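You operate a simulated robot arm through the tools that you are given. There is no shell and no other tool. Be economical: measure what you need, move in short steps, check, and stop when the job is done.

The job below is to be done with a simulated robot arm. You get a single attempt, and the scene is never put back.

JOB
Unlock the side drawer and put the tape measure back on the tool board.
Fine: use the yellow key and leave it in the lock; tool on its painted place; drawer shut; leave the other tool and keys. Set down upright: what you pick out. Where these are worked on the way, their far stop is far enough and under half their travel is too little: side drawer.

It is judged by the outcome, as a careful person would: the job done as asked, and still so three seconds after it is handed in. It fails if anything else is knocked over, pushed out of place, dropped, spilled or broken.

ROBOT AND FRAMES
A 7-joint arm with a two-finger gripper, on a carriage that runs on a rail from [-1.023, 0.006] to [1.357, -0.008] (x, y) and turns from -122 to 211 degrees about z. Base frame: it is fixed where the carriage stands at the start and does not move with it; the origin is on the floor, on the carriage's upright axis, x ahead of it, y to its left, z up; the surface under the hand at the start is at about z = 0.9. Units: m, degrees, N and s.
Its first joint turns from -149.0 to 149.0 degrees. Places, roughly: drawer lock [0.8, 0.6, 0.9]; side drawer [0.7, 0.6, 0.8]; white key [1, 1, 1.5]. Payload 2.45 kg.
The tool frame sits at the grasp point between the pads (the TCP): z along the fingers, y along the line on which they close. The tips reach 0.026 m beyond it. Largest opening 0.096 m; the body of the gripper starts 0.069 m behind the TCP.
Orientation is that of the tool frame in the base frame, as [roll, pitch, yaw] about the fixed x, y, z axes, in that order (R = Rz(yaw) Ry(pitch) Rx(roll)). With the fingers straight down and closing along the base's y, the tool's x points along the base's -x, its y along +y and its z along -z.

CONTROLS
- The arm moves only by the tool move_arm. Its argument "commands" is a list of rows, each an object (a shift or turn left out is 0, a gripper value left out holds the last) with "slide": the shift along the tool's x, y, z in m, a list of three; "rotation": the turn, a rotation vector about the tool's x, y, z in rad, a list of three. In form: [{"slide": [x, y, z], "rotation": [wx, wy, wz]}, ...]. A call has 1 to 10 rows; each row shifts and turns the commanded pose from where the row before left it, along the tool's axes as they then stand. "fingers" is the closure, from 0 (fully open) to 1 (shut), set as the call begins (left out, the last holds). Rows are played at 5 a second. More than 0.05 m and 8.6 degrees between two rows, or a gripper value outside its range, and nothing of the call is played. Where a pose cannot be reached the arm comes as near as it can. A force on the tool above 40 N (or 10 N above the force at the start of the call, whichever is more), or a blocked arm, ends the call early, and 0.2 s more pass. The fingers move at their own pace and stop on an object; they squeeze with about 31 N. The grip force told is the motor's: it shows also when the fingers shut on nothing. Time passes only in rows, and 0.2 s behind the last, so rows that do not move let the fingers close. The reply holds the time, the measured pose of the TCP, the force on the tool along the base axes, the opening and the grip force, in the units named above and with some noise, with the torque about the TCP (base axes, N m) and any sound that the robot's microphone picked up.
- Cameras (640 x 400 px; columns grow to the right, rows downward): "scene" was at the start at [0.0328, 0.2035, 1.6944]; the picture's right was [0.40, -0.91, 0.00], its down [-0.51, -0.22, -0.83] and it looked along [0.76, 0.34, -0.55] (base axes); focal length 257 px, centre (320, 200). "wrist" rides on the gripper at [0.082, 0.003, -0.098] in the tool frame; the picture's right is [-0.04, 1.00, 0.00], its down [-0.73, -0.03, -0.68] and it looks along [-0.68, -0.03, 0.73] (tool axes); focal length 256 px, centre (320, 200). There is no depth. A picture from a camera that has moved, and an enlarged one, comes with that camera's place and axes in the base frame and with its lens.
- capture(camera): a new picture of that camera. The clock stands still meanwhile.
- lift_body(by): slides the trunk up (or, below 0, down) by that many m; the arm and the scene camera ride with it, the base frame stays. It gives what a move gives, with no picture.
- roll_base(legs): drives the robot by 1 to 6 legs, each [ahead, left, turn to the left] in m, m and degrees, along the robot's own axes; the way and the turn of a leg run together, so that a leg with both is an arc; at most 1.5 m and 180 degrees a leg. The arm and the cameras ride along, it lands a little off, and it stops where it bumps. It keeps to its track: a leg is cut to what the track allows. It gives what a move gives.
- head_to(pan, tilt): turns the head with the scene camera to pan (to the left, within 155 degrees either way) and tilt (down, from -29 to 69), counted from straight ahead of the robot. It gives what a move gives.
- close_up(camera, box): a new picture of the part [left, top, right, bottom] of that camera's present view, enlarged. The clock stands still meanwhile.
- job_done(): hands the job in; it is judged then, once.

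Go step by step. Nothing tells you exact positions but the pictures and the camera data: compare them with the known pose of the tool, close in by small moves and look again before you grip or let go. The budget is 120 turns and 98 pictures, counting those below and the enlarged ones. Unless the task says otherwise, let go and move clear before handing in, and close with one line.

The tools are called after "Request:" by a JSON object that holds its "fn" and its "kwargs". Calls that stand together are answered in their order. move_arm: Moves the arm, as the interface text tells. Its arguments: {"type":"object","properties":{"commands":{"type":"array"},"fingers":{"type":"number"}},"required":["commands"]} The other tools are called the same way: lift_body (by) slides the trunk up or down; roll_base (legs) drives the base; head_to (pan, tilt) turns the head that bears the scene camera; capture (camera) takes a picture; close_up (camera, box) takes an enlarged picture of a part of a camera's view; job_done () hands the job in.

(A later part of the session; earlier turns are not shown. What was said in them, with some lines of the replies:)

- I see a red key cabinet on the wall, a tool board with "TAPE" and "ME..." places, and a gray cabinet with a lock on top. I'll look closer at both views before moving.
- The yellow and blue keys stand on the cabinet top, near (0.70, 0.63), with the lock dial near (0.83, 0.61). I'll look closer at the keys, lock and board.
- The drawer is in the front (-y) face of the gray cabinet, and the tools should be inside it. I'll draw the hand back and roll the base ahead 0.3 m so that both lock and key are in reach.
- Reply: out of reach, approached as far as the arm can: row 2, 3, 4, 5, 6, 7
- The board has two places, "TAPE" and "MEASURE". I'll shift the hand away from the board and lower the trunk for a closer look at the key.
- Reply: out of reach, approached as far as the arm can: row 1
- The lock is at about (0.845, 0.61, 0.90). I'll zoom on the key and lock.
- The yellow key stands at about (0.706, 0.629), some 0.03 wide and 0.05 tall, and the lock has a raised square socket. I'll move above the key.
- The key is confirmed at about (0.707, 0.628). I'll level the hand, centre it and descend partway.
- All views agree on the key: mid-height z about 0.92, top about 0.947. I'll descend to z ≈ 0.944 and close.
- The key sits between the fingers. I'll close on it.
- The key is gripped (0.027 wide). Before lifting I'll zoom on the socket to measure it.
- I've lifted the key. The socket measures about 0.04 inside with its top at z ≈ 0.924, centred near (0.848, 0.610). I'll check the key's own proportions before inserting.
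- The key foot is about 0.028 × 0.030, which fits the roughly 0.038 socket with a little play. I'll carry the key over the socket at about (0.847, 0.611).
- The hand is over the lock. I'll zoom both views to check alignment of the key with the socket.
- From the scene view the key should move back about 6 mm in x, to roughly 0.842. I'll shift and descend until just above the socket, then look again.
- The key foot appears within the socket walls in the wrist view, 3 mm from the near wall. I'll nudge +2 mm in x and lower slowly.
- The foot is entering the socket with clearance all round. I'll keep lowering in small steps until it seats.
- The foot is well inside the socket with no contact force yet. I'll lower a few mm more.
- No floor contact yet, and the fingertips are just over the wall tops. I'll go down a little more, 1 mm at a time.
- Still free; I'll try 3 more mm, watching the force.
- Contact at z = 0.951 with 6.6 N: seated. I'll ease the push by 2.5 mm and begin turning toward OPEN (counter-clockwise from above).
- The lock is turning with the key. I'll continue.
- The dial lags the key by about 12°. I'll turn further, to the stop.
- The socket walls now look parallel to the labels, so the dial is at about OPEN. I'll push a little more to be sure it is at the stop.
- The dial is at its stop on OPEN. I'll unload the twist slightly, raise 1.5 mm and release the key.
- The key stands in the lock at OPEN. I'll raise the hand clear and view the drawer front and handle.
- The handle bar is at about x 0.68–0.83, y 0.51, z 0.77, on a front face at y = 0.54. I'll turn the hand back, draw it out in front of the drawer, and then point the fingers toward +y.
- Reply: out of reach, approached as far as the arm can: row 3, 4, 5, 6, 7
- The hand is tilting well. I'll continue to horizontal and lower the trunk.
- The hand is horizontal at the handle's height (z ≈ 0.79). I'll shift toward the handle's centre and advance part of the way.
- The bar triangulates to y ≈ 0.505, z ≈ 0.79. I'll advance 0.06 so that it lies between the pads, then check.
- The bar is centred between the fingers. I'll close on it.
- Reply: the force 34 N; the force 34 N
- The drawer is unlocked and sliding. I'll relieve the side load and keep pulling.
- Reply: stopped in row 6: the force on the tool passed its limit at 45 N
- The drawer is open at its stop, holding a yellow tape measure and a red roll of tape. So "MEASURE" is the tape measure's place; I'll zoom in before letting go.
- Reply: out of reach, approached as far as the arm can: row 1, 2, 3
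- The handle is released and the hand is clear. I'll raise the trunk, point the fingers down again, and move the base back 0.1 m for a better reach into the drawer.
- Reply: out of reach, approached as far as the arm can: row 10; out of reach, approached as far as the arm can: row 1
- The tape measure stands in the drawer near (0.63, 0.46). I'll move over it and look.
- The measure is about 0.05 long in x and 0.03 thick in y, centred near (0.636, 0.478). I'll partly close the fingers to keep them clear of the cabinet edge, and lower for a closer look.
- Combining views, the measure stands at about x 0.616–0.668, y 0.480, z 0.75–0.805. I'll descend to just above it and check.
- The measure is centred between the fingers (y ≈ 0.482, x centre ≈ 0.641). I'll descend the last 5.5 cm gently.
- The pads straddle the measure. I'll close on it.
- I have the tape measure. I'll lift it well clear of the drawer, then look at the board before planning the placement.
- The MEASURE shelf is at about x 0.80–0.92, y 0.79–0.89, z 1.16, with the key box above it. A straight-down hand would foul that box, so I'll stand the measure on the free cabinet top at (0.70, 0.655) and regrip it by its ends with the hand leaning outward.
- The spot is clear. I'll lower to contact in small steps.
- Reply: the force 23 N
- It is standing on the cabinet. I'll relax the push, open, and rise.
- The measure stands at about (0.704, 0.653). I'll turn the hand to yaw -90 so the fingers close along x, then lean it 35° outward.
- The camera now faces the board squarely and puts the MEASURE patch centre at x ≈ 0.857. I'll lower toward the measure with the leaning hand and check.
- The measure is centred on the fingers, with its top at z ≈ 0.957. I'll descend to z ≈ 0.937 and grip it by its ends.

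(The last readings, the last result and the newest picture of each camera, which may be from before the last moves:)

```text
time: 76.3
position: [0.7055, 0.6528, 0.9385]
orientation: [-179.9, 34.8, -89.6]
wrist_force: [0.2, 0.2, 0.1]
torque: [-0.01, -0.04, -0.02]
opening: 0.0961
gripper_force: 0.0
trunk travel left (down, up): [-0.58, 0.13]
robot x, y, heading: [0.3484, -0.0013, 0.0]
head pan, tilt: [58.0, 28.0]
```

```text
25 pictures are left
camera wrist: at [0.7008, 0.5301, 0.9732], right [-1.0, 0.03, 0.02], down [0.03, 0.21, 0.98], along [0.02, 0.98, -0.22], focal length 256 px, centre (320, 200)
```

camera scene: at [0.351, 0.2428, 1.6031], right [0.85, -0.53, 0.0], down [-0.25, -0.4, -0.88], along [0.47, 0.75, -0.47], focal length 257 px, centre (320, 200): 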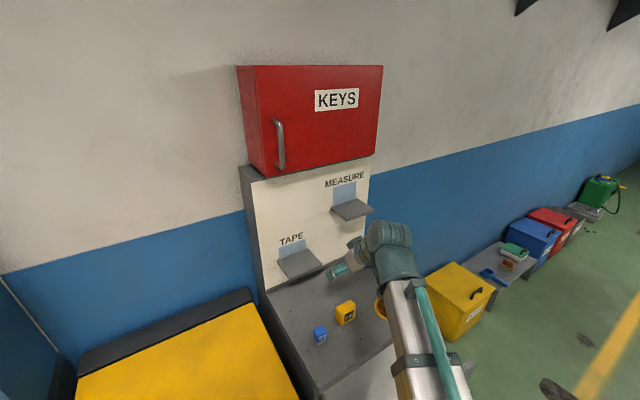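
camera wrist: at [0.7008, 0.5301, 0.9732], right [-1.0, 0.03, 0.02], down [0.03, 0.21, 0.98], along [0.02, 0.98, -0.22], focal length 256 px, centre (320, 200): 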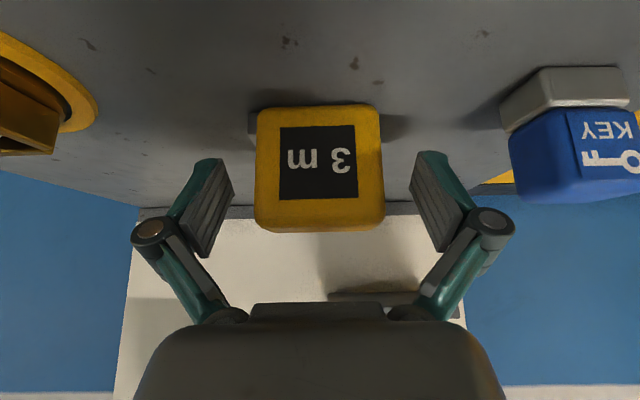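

It is perfectly framed between the fingers. I'll close and lift a little.

Request:
{"fn": "move_arm", "kwargs": {"commands": [{}, {}, {}, {}], "fingers": 1}}

Request:
{"fn": "move_arm", "kwargs": {"commands": [{"slide": [-0.0057, 0, -0.0082]}, {"slide": [-0.0172, 0, -0.0246]}, {"slide": [-0.0172, 0, -0.0246]}, {}]}}

Request:
{"fn": "capture", "kwargs": {"camera": "wrist"}}

```text
time: 77.3
position: [0.7048, 0.6537, 0.9383]
orientation: [-179.9, 34.8, -89.6]
wrist_force: [0.2, -0.1, 0.1]
torque: [-0.05, -0.07, -0.01]
opening: 0.0595
gripper_force: 30.8
trunk travel left (down, up): [-0.58, 0.13]
robot x, y, heading: [0.3522, -0.0018, -0.2]
head pan, tilt: [58.0, 28.0]
```

```text
time: 78.3
position: [0.7041, 0.6547, 1.0063]
orientation: [-179.9, 34.9, -89.5]
wrist_force: [-0.7, -0.5, -2.0]
torque: [-0.02, 0.0, -0.01]
opening: 0.0595
gripper_force: 31.1
trunk travel left (down, up): [-0.58, 0.13]
robot x, y, heading: [0.3486, -0.0035, -0.3]
head pan, tilt: [58.0, 28.0]
```

```text
24 pictures are left
camera wrist: at [0.7015, 0.5317, 1.0421], right [-1.0, 0.03, 0.02], down [0.03, 0.22, 0.98], along [0.02, 0.98, -0.22], focal length 256 px, centre (320, 200)
```

wrist: 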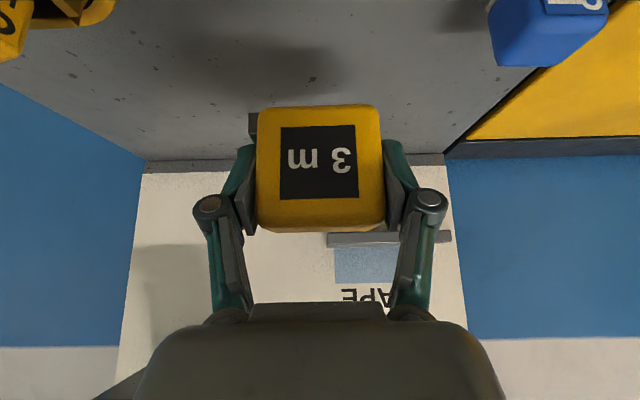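

The measure is held firmly and upright. I'll raise the trunk, move the base ahead 0.1 m, and lift the hand to above shelf height while still clear of the board.

Request:
{"fn": "lift_body", "kwargs": {"by": 0.12}}

Request:
{"fn": "move_arm", "kwargs": {"commands": [{"slide": [-0.023, 0, -0.0328]}, {"slide": [-0.023, 0, -0.0328]}, {"slide": [-0.023, 0, -0.0328]}, {}]}}

Request:
{"fn": "roll_base", "kwargs": {"legs": [[0.1, 0, 0]]}}

Request:
{"fn": "capture", "kwargs": {"camera": "wrist"}}

Request:
{"fn": "capture", "kwargs": {"camera": "scene"}}

```text
time: 79.8
position: [0.7049, 0.6549, 1.1261]
orientation: [-179.8, 34.8, -89.6]
wrist_force: [0.7, -0.2, -2.1]
torque: [0.0, 0.02, 0.0]
opening: 0.0593
gripper_force: 30.9
trunk travel left (down, up): [-0.7, 0.01]
robot x, y, heading: [0.3516, -0.0042, -0.3]
head pan, tilt: [58.0, 28.0]
```

```text
time: 80.8
position: [0.7035, 0.6557, 1.248]
orientation: [-179.8, 34.8, -89.5]
wrist_force: [0.3, -0.3, -1.9]
torque: [0.01, -0.01, -0.01]
opening: 0.0595
gripper_force: 30.7
trunk travel left (down, up): [-0.7, 0.01]
robot x, y, heading: [0.3504, -0.0024, -0.1]
head pan, tilt: [58.0, 28.0]
```

```text
time: 81.9
position: [0.8022, 0.656, 1.2467]
orientation: [-180.0, 34.9, -89.6]
wrist_force: [0.8, 0.3, -1.4]
torque: [-0.02, 0.02, 0.03]
opening: 0.0593
gripper_force: 31.0
trunk travel left (down, up): [-0.7, 0.01]
robot x, y, heading: [0.4459, 0.0013, -0.2]
head pan, tilt: [58.0, 28.0]
```

```text
23 pictures are left
camera wrist: at [0.8, 0.5321, 1.2823], right [-1.0, 0.03, 0.02], down [0.03, 0.22, 0.98], along [0.02, 0.98, -0.22], focal length 256 px, centre (320, 200)
```

wrist: 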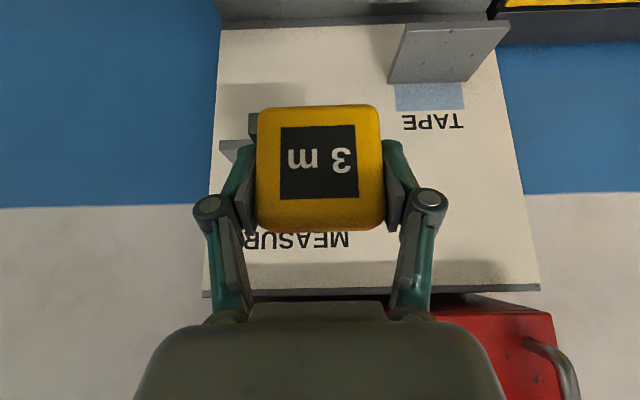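

```text
22 pictures are left
camera scene: at [0.451, 0.2424, 1.723], right [0.85, -0.53, 0.0], down [-0.25, -0.4, -0.88], along [0.47, 0.75, -0.47], focal length 257 px, centre (320, 200)
```

scene: 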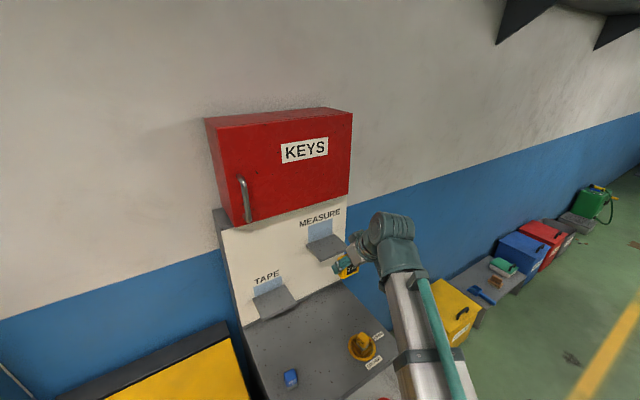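

Now I'll zoom the scene view to compare the shelf with the held measure.

Request:
{"fn": "close_up", "kwargs": {"camera": "scene", "box": [290, 200, 390, 290]}}

```text
4.44 times, centred on (340, 245) of scene
camera zoom: at [0.451, 0.2424, 1.723], right [0.85, -0.53, 0.0], down [-0.25, -0.4, -0.88], along [0.47, 0.75, -0.47], focal length 1141 px, centre (231, 0)
```

zoom: 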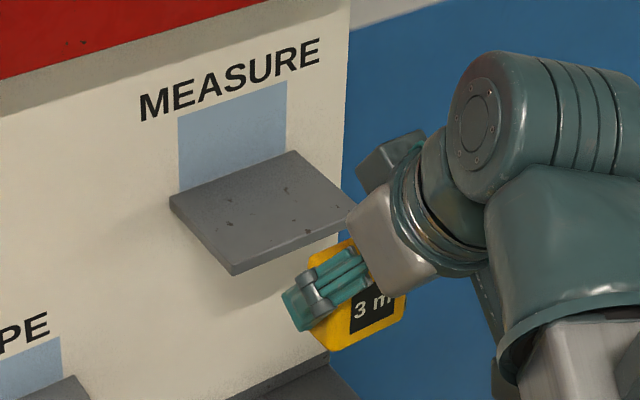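

The shelf spans x 0.80–0.92 and y 0.79–0.89, with its top at z ≈ 1.15–1.17 and the patch centre at x ≈ 0.861. I'll line up in x, go forward to y ≈ 0.78, and check.

Request:
{"fn": "move_arm", "kwargs": {"commands": [{"slide": [0, -0.03, 0]}, {"slide": [0, -0.029, 0]}, {"slide": [-0.0328, 0, 0.023]}, {"slide": [-0.0328, 0, 0.023]}, {"slide": [-0.0328, 0, 0.023]}, {}]}}

Request:
{"fn": "capture", "kwargs": {"camera": "wrist"}}

Request:
{"fn": "close_up", "kwargs": {"camera": "scene", "box": [290, 200, 390, 290]}}

```text
time: 83.3
position: [0.8605, 0.7751, 1.2464]
orientation: [-179.8, 34.9, -89.7]
wrist_force: [-0.6, 0.4, -0.8]
torque: [0.01, 0.01, 0.02]
opening: 0.0594
gripper_force: 31.2
trunk travel left (down, up): [-0.7, 0.01]
robot x, y, heading: [0.4484, -0.0009, -0.3]
head pan, tilt: [58.0, 28.0]
```

```text
20 pictures are left
camera wrist: at [0.8567, 0.6518, 1.2819], right [-1.0, 0.03, 0.02], down [0.03, 0.22, 0.98], along [0.02, 0.98, -0.22], focal length 256 px, centre (320, 200)
```

wrist: 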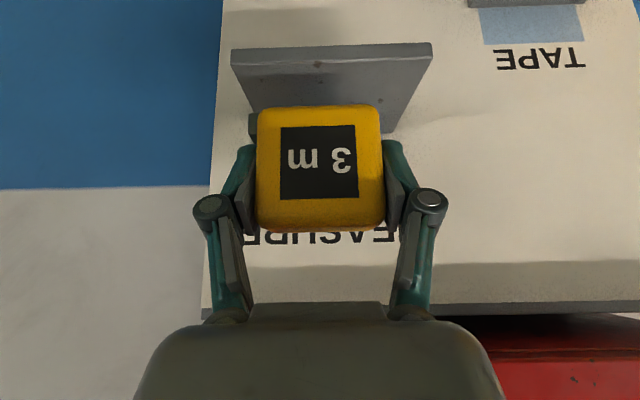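

```text
4.44 times, centred on (340, 245) of scene
camera zoom: at [0.4493, 0.2422, 1.7231], right [0.85, -0.53, 0.0], down [-0.25, -0.4, -0.88], along [0.47, 0.75, -0.47], focal length 1141 px, centre (231, 0)
```

zoom: 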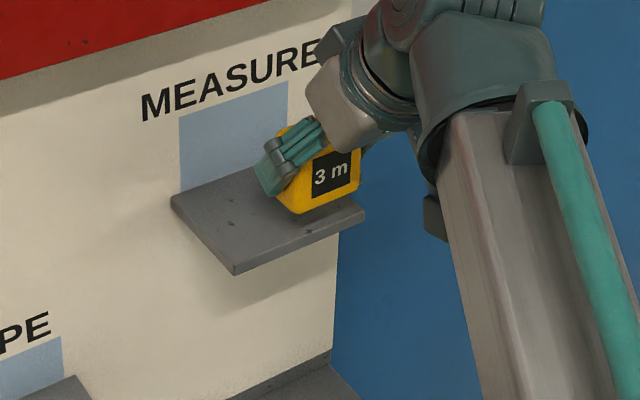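

The measure hangs over the shelf's front edge, with the shelf centre at x ≈ 0.855 by averaging. I'll shift 5 mm, go forward to y ≈ 0.838 and lower most of the way.

Request:
{"fn": "move_arm", "kwargs": {"commands": [{"slide": [-0.0246, 0.003, 0.0172]}, {"slide": [-0.0266, 0.002, 0.0187]}, {"slide": [0.0086, 0, 0.0123]}, {"slide": [0.0086, 0, 0.0123]}, {}]}}

Request:
{"fn": "capture", "kwargs": {"camera": "wrist"}}

Request:
{"fn": "close_up", "kwargs": {"camera": "scene", "box": [290, 200, 390, 290]}}

```text
time: 84.5
position: [0.8538, 0.8372, 1.2181]
orientation: [-179.9, 34.8, -89.6]
wrist_force: [0.2, 0.1, -1.5]
torque: [-0.01, 0.04, 0.01]
opening: 0.0594
gripper_force: 31.6
trunk travel left (down, up): [-0.7, 0.01]
robot x, y, heading: [0.4478, -0.002, -0.4]
head pan, tilt: [58.0, 28.0]
```

```text
18 pictures are left
camera wrist: at [0.8507, 0.7145, 1.2534], right [-1.0, 0.03, 0.02], down [0.03, 0.22, 0.98], along [0.02, 0.98, -0.22], focal length 256 px, centre (320, 200)
```

wrist: 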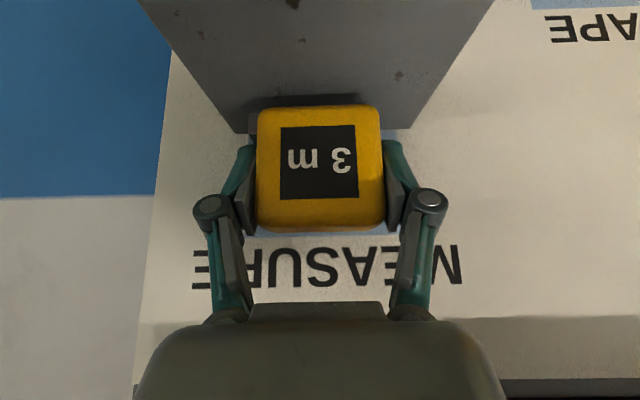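

```text
4.44 times, centred on (340, 245) of scene
camera zoom: at [0.4493, 0.2424, 1.723], right [0.85, -0.53, 0.0], down [-0.25, -0.4, -0.88], along [0.47, 0.75, -0.47], focal length 1141 px, centre (231, 0)
```

zoom: 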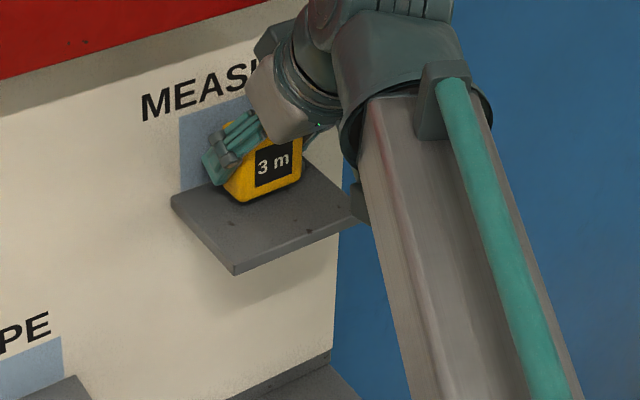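

The measure is centred on the shelf in the wrist view. I'll lower to contact in small steps.

Request:
{"fn": "move_arm", "kwargs": {"commands": [{"slide": [0.0046, 0, 0.0066]}, {"slide": [0.0017, 0, 0.0025]}, {"slide": [0.0011, 0, 0.0016]}, {"slide": [0.0011, 0, 0.0016]}, {}]}}

```text
time: 85.7
position: [0.8535, 0.8376, 1.2044]
orientation: [-179.7, 35.0, -89.4]
wrist_force: [0.3, 4.3, 22.8]
torque: [0.35, -0.01, 0.0]
opening: 0.0598
gripper_force: 30.8
trunk travel left (down, up): [-0.7, 0.01]
robot x, y, heading: [0.4458, -0.0077, -0.3]
head pan, tilt: [58.0, 28.0]
```

Contact with 23 N. I'll relax 1.5 mm, look, and then open.

Request:
{"fn": "move_arm", "kwargs": {"commands": [{"slide": [-0.0007, 0, -0.001]}, {}]}}

Request:
{"fn": "close_up", "kwargs": {"camera": "scene", "box": [290, 200, 390, 290]}}

```text
time: 86.3
position: [0.8547, 0.8364, 1.2038]
orientation: [-179.8, 34.9, -89.7]
wrist_force: [1.3, 4.3, 19.8]
torque: [0.45, -0.04, -0.05]
opening: 0.0592
gripper_force: 30.9
trunk travel left (down, up): [-0.7, 0.01]
robot x, y, heading: [0.4462, -0.0003, -0.4]
head pan, tilt: [58.0, 28.0]
```

```text
4.44 times, centred on (340, 245) of scene
camera zoom: at [0.4483, 0.2403, 1.7234], right [0.85, -0.53, 0.0], down [-0.25, -0.4, -0.88], along [0.47, 0.75, -0.47], focal length 1141 px, centre (231, 0)
```

zoom: 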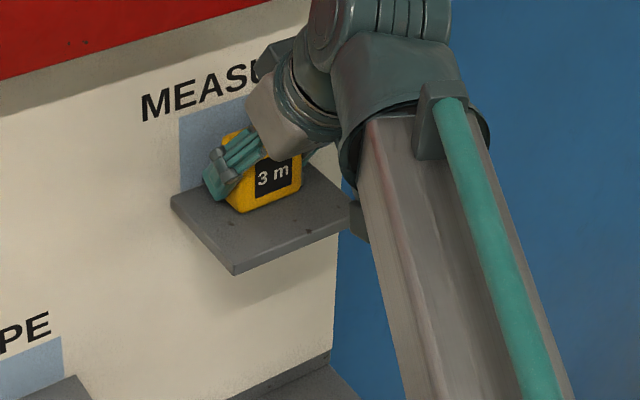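

It stands upright on the shelf. I'll ease the remaining load, open, and back off along the fingers.

Request:
{"fn": "move_arm", "kwargs": {"commands": [{"slide": [-0.0009, 0, -0.0013]}, {}]}}

Request:
{"fn": "move_arm", "kwargs": {"commands": [{}, {}, {}, {"slide": [0, 0, -0.02]}, {"slide": [0, 0, -0.03]}, {"slide": [0, 0, -0.03]}, {"slide": [0.0328, 0, -0.023]}, {"slide": [0.0328, 0, -0.023]}, {}], "fingers": 0}}

Request:
{"fn": "close_up", "kwargs": {"camera": "scene", "box": [290, 200, 390, 290]}}

Request:
{"fn": "capture", "kwargs": {"camera": "wrist"}}

```text
time: 86.9
position: [0.8544, 0.8373, 1.2041]
orientation: [-179.9, 34.7, -89.6]
wrist_force: [0.0, -0.8, 9.7]
torque: [0.17, -0.09, 0.02]
opening: 0.0593
gripper_force: 30.9
trunk travel left (down, up): [-0.7, 0.01]
robot x, y, heading: [0.448, -0.0016, -0.2]
head pan, tilt: [58.0, 28.0]
```

```text
time: 88.9
position: [0.8564, 0.7134, 1.271]
orientation: [179.9, 34.9, -89.6]
wrist_force: [0.2, -0.2, -0.7]
torque: [-0.03, -0.01, 0.02]
opening: 0.0961
gripper_force: 0.0
trunk travel left (down, up): [-0.7, 0.01]
robot x, y, heading: [0.4514, -0.0045, -0.1]
head pan, tilt: [58.0, 28.0]
```

```text
4.44 times, centred on (340, 245) of scene
camera zoom: at [0.4493, 0.2425, 1.723], right [0.85, -0.53, 0.0], down [-0.25, -0.4, -0.88], along [0.47, 0.75, -0.47], focal length 1141 px, centre (231, 0)
```

zoom: 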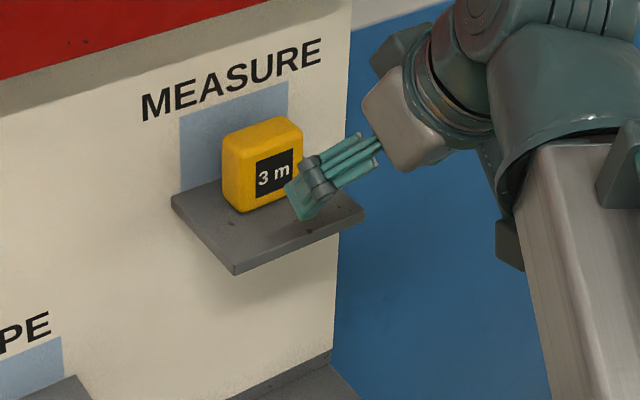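

```text
14 pictures are left
camera wrist: at [0.8529, 0.5901, 1.3071], right [-1.0, 0.03, 0.02], down [0.03, 0.22, 0.98], along [0.02, 0.98, -0.22], focal length 256 px, centre (320, 200)
```

wrist: 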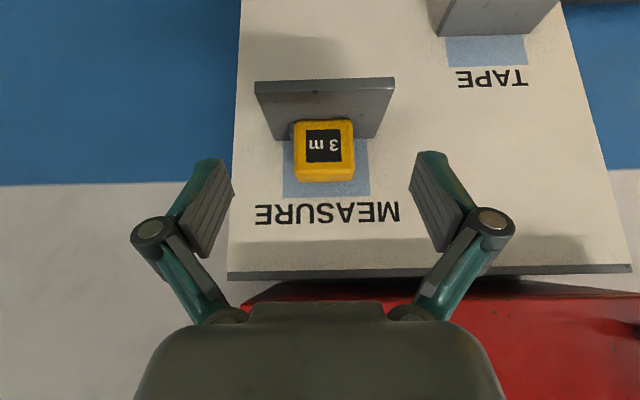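

The tape measure stands squarely on its painted MEASURE place. Next I'll close the drawer: I'll retreat, bring the base back to x ≈ 0.25, and swing the hand to the front with closed fingers.

Request:
{"fn": "roll_base", "kwargs": {"legs": [[-0.2, 0, 0]]}}

Request:
{"fn": "move_arm", "kwargs": {"commands": [{"slide": [0.0328, -0.012, -0.023]}, {"slide": [0.0328, -0.012, -0.023]}, {"slide": [0.0328, -0.012, -0.023]}, {"slide": [0.0328, -0.012, -0.023]}, {"slide": [0.0328, -0.012, -0.023]}, {"slide": [0.0328, -0.012, -0.023]}, {"slide": [0.0328, -0.012, -0.023]}, {"slide": [0.0328, -0.01, -0.023]}, {}], "fingers": 1}}

Request:
{"fn": "move_arm", "kwargs": {"commands": [{"rotation": [0, -0.137, 0]}, {"rotation": [0, -0.137, 0]}, {"rotation": [0, -0.137, 0]}, {"rotation": [0, -0.137, 0]}, {"rotation": [0, -0.137, 0]}, {"rotation": [0, -0.137, 0]}, {"rotation": [0, -0.137, 0]}, {}]}}

```text
time: 90.5
position: [0.658, 0.7141, 1.2708]
orientation: [-179.8, 34.8, -89.7]
wrist_force: [-0.4, -0.1, -0.2]
torque: [-0.03, -0.05, -0.03]
opening: 0.0961
gripper_force: 0.0
trunk travel left (down, up): [-0.7, 0.01]
robot x, y, heading: [0.2497, -0.002, -0.2]
head pan, tilt: [58.0, 28.0]
```

```text
time: 92.5
position: [0.7554, 0.3961, 1.2748]
orientation: [-179.9, 34.9, -89.6]
wrist_force: [0.2, -0.4, 0.7]
torque: [-0.02, 0.0, -0.05]
opening: 0.0
gripper_force: 28.9
trunk travel left (down, up): [-0.7, 0.01]
robot x, y, heading: [0.2503, -0.0014, -0.3]
head pan, tilt: [58.0, 28.0]
```

```text
time: 94.3
position: [0.754, 0.3934, 1.2737]
orientation: [-144.6, 89.8, -54.2]
wrist_force: [-0.6, 0.0, -0.8]
torque: [0.01, 0.0, -0.01]
opening: 0.0001
gripper_force: 28.7
trunk travel left (down, up): [-0.7, 0.01]
robot x, y, heading: [0.2492, -0.0009, 0.1]
head pan, tilt: [58.0, 28.0]
```

The hand points horizontally with the fingers shut. I'll pull back in front of the handle plane and lower the trunk to z ≈ 0.83.

Request:
{"fn": "move_arm", "kwargs": {"commands": [{"slide": [0, 0, -0.043]}, {"slide": [0, 0, -0.043]}, {"slide": [0, 0, -0.043]}, {}]}}

Request:
{"fn": "lift_body", "kwargs": {"by": -0.35}}

Request:
{"fn": "head_to", "kwargs": {"pan": 45, "tilt": 40}}

Request:
{"fn": "capture", "kwargs": {"camera": "scene"}}

```text
time: 95.3
position: [0.757, 0.263, 1.272]
orientation: [-160.0, 89.7, -69.4]
wrist_force: [0.6, -0.4, -0.4]
torque: [-0.01, 0.03, 0.03]
opening: 0.0003
gripper_force: 28.8
trunk travel left (down, up): [-0.7, 0.01]
robot x, y, heading: [0.2522, -0.0012, -0.0]
head pan, tilt: [58.0, 28.0]
```

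```text
time: 98.7
position: [0.7578, 0.2638, 0.9228]
orientation: [-161.5, 89.7, -71.2]
wrist_force: [-0.3, 0.3, 0.5]
torque: [-0.03, 0.01, -0.03]
opening: 0.0
gripper_force: 28.5
trunk travel left (down, up): [-0.35, 0.36]
robot x, y, heading: [0.2498, -0.0029, 0.1]
head pan, tilt: [58.0, 28.0]
```

```text
time: 99.5
position: [0.7577, 0.2636, 0.9226]
orientation: [-161.5, 89.8, -71.0]
wrist_force: [0.2, -1.2, 1.1]
torque: [0.0, -0.04, -0.01]
opening: 0.0
gripper_force: 28.4
trunk travel left (down, up): [-0.35, 0.36]
robot x, y, heading: [0.2497, -0.0029, -0.4]
head pan, tilt: [45.0, 40.0]
```

```text
13 pictures are left
camera scene: at [0.2629, 0.2262, 1.3546], right [0.7, -0.71, 0.0], down [-0.46, -0.45, -0.77], along [0.54, 0.54, -0.64], focal length 257 px, centre (320, 200)
```

scene: 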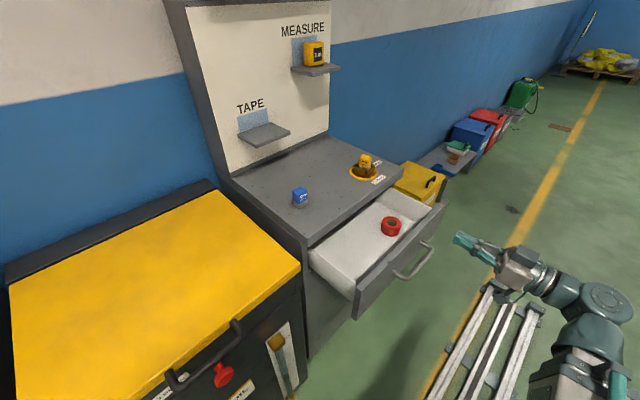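

All is in place and the hand is lined up in front of the handle's middle. I'll lower 9 cm more and check the height against the panel.

Request:
{"fn": "lift_body", "kwargs": {"by": -0.092}}

Request:
{"fn": "move_arm", "kwargs": {"commands": [{"slide": [0, 0, 0.02]}, {"slide": [0, 0, 0.02]}, {}]}}

Request:
{"fn": "close_up", "kwargs": {"camera": "scene", "box": [300, 160, 520, 320]}}

Request:
{"fn": "capture", "kwargs": {"camera": "wrist"}}

```text
time: 100.7
position: [0.7558, 0.2635, 0.8305]
orientation: [-161.4, 89.7, -70.9]
wrist_force: [-0.6, 0.0, 0.4]
torque: [0.03, 0.05, 0.01]
opening: 0.0001
gripper_force: 28.9
trunk travel left (down, up): [-0.258, 0.452]
robot x, y, heading: [0.2477, 0.0025, -0.2]
head pan, tilt: [45.0, 40.0]
```

```text
time: 101.5
position: [0.7567, 0.3044, 0.8298]
orientation: [-161.5, 89.6, -71.0]
wrist_force: [0.4, -0.3, 0.1]
torque: [0.01, 0.01, 0.0]
opening: 0.0
gripper_force: 28.3
trunk travel left (down, up): [-0.258, 0.452]
robot x, y, heading: [0.2473, -0.0041, -0.2]
head pan, tilt: [45.0, 40.0]
```

```text
2.50 times, centred on (410, 240) of scene
camera zoom: at [0.263, 0.2262, 1.2625], right [0.7, -0.71, 0.0], down [-0.46, -0.45, -0.77], along [0.54, 0.54, -0.64], focal length 642 px, centre (95, 100)
```

zoom: 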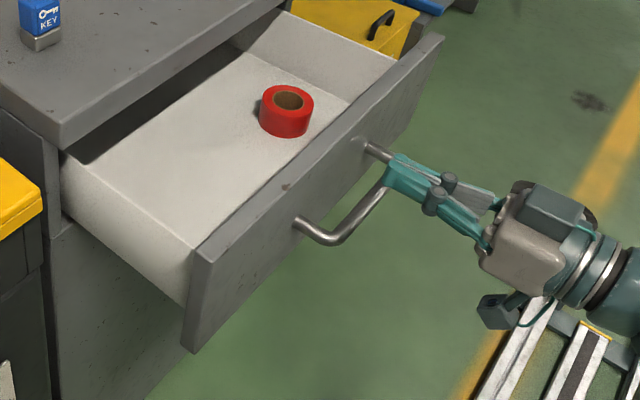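

```text
11 pictures are left
camera wrist: at [0.7537, 0.2056, 0.7498], right [-1.0, -0.01, 0.04], down [0.03, -0.67, 0.74], along [0.02, 0.74, 0.67], focal length 256 px, centre (320, 200)
```

wrist: 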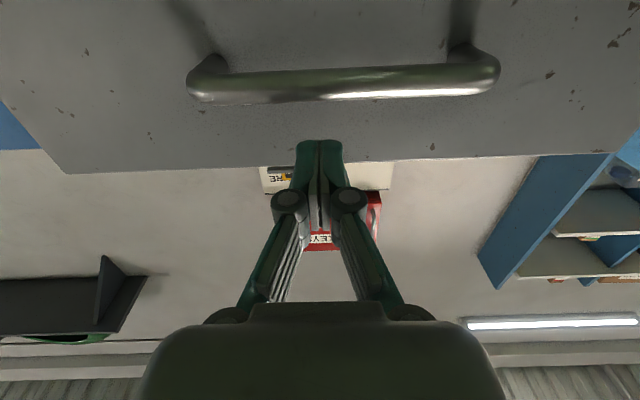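

The fingertips are at z ≈ 0.83, above the bar (0.79) and below the panel's top (0.864). I'll push the drawer in.

Request:
{"fn": "move_arm", "kwargs": {"commands": [{"slide": [0, 0, 0.025]}, {"slide": [0, 0, 0.015]}, {"slide": [0, 0, 0.015]}, {"slide": [0, 0, 0.02]}, {"slide": [0, 0, 0.02]}, {"slide": [0, 0, 0.02]}, {"slide": [0, 0, 0.02]}, {"slide": [0, 0, 0.02]}, {"slide": [0, 0, 0.02]}, {}]}}

Request:
{"fn": "capture", "kwargs": {"camera": "scene"}}

```text
time: 103.7
position: [0.7557, 0.4792, 0.8284]
orientation: [-162.8, 89.6, -72.3]
wrist_force: [0.2, -0.1, -0.6]
torque: [-0.02, 0.0, 0.01]
opening: 0.0
gripper_force: 28.1
trunk travel left (down, up): [-0.258, 0.452]
robot x, y, heading: [0.2484, -0.0028, -0.2]
head pan, tilt: [45.0, 40.0]
```

```text
10 pictures are left
camera scene: at [0.263, 0.2262, 1.2625], right [0.7, -0.71, 0.0], down [-0.46, -0.45, -0.77], along [0.54, 0.54, -0.64], focal length 257 px, centre (320, 200)
```

scene: 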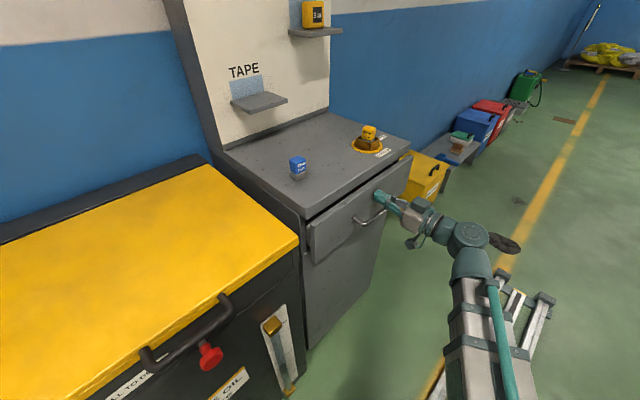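

The drawer is nearly shut. I'll push the rest in small steps until it stops.

Request:
{"fn": "move_arm", "kwargs": {"commands": [{"slide": [0, 0, 0.012]}, {"slide": [0, 0, 0.01]}, {"slide": [0, 0, 0.006]}, {"slide": [0, 0, 0.004]}, {"slide": [0, 0, 0.003]}, {"slide": [0, 0, 0.003]}, {"slide": [0, 0, 0.003]}, {}]}}

Request:
{"fn": "close_up", "kwargs": {"camera": "scene", "box": [260, 120, 440, 280]}}

```text
time: 105.2
position: [0.7541, 0.5101, 0.8278]
orientation: [-161.5, 89.5, -71.4]
wrist_force: [-0.9, -12.0, 3.3]
torque: [0.18, 0.01, -0.06]
opening: 0.006
gripper_force: 28.7
trunk travel left (down, up): [-0.258, 0.452]
robot x, y, heading: [0.2513, -0.0045, -0.4]
head pan, tilt: [45.0, 40.0]
stopped in row 7: the force on the tool passed its limit at 46 N (the readings are from after the stop); the commanded pose is now the measured one
```

```text
2.50 times, centred on (350, 200) of scene
camera zoom: at [0.2634, 0.225, 1.2629], right [0.7, -0.71, 0.0], down [-0.46, -0.45, -0.77], along [0.55, 0.54, -0.64], focal length 642 px, centre (245, 200)
```

zoom: 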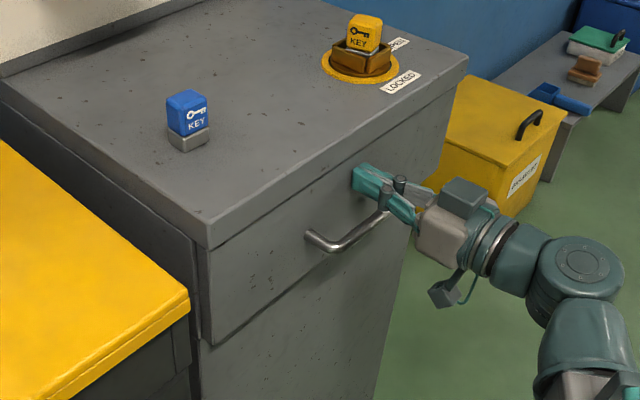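

The drawer is flush and shut, and the key stands in the lock. I'll back off and take a last look.

Request:
{"fn": "move_arm", "kwargs": {"commands": [{"slide": [0, 0, -0.02]}, {"slide": [0, 0, -0.04]}, {"slide": [0, 0, -0.04]}, {"slide": [0, 0, -0.04]}, {"slide": [0, 0, -0.04]}, {}]}}

Request:
{"fn": "lift_body", "kwargs": {"by": 0.2}}

Request:
{"fn": "capture", "kwargs": {"camera": "scene"}}

Request:
{"fn": "close_up", "kwargs": {"camera": "scene", "box": [240, 40, 440, 280]}}

```text
time: 106.6
position: [0.756, 0.3297, 0.8298]
orientation: [-163.1, 89.5, -72.7]
wrist_force: [-0.3, 0.6, -0.7]
torque: [0.0, 0.01, 0.01]
opening: 0.0002
gripper_force: 28.5
trunk travel left (down, up): [-0.258, 0.452]
robot x, y, heading: [0.2465, -0.0026, -0.5]
head pan, tilt: [45.0, 40.0]
```

```text
time: 108.7
position: [0.755, 0.331, 1.0294]
orientation: [-163.2, 89.5, -72.9]
wrist_force: [-0.5, -1.3, 0.1]
torque: [0.0, 0.01, 0.0]
opening: 0.0001
gripper_force: 28.8
trunk travel left (down, up): [-0.458, 0.252]
robot x, y, heading: [0.2519, -0.0045, -0.3]
head pan, tilt: [45.0, 40.0]
```

```text
8 pictures are left
camera scene: at [0.2633, 0.2262, 1.4625], right [0.7, -0.71, 0.0], down [-0.46, -0.45, -0.77], along [0.54, 0.54, -0.64], focal length 257 px, centre (320, 200)
```

scene: 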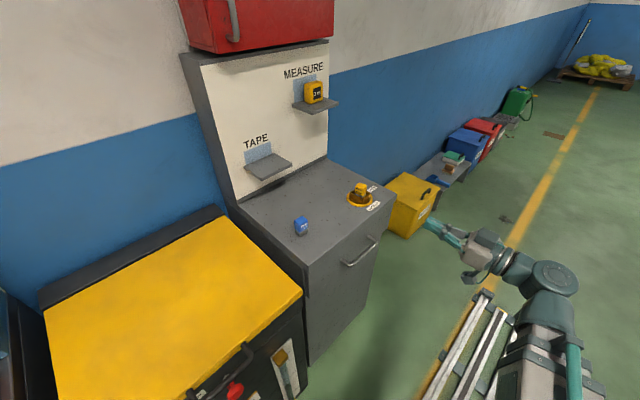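

```text
1.67 times, centred on (340, 160) of scene
camera zoom: at [0.2633, 0.2262, 1.4625], right [0.7, -0.71, 0.0], down [-0.46, -0.45, -0.77], along [0.54, 0.54, -0.64], focal length 428 px, centre (287, 267)
```

zoom: 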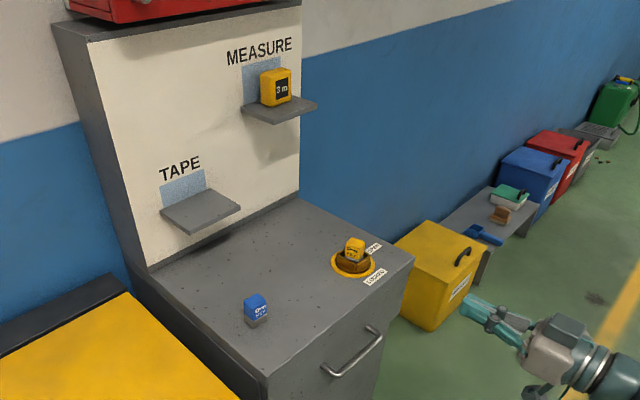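

The measure stands on its painted place, the drawer is shut, the yellow key is in the lock at OPEN, and the blue key stands untouched. The hand is clear, so I'll hand in.

Request:
{"fn": "job_done", "kwargs": {}}

```text
The job is handed in.
```

The side drawer is unlocked with the yellow key, which is still in the lock. The tape measure stands upright on its MEASURE place, and the drawer is shut with the red tape still inside.
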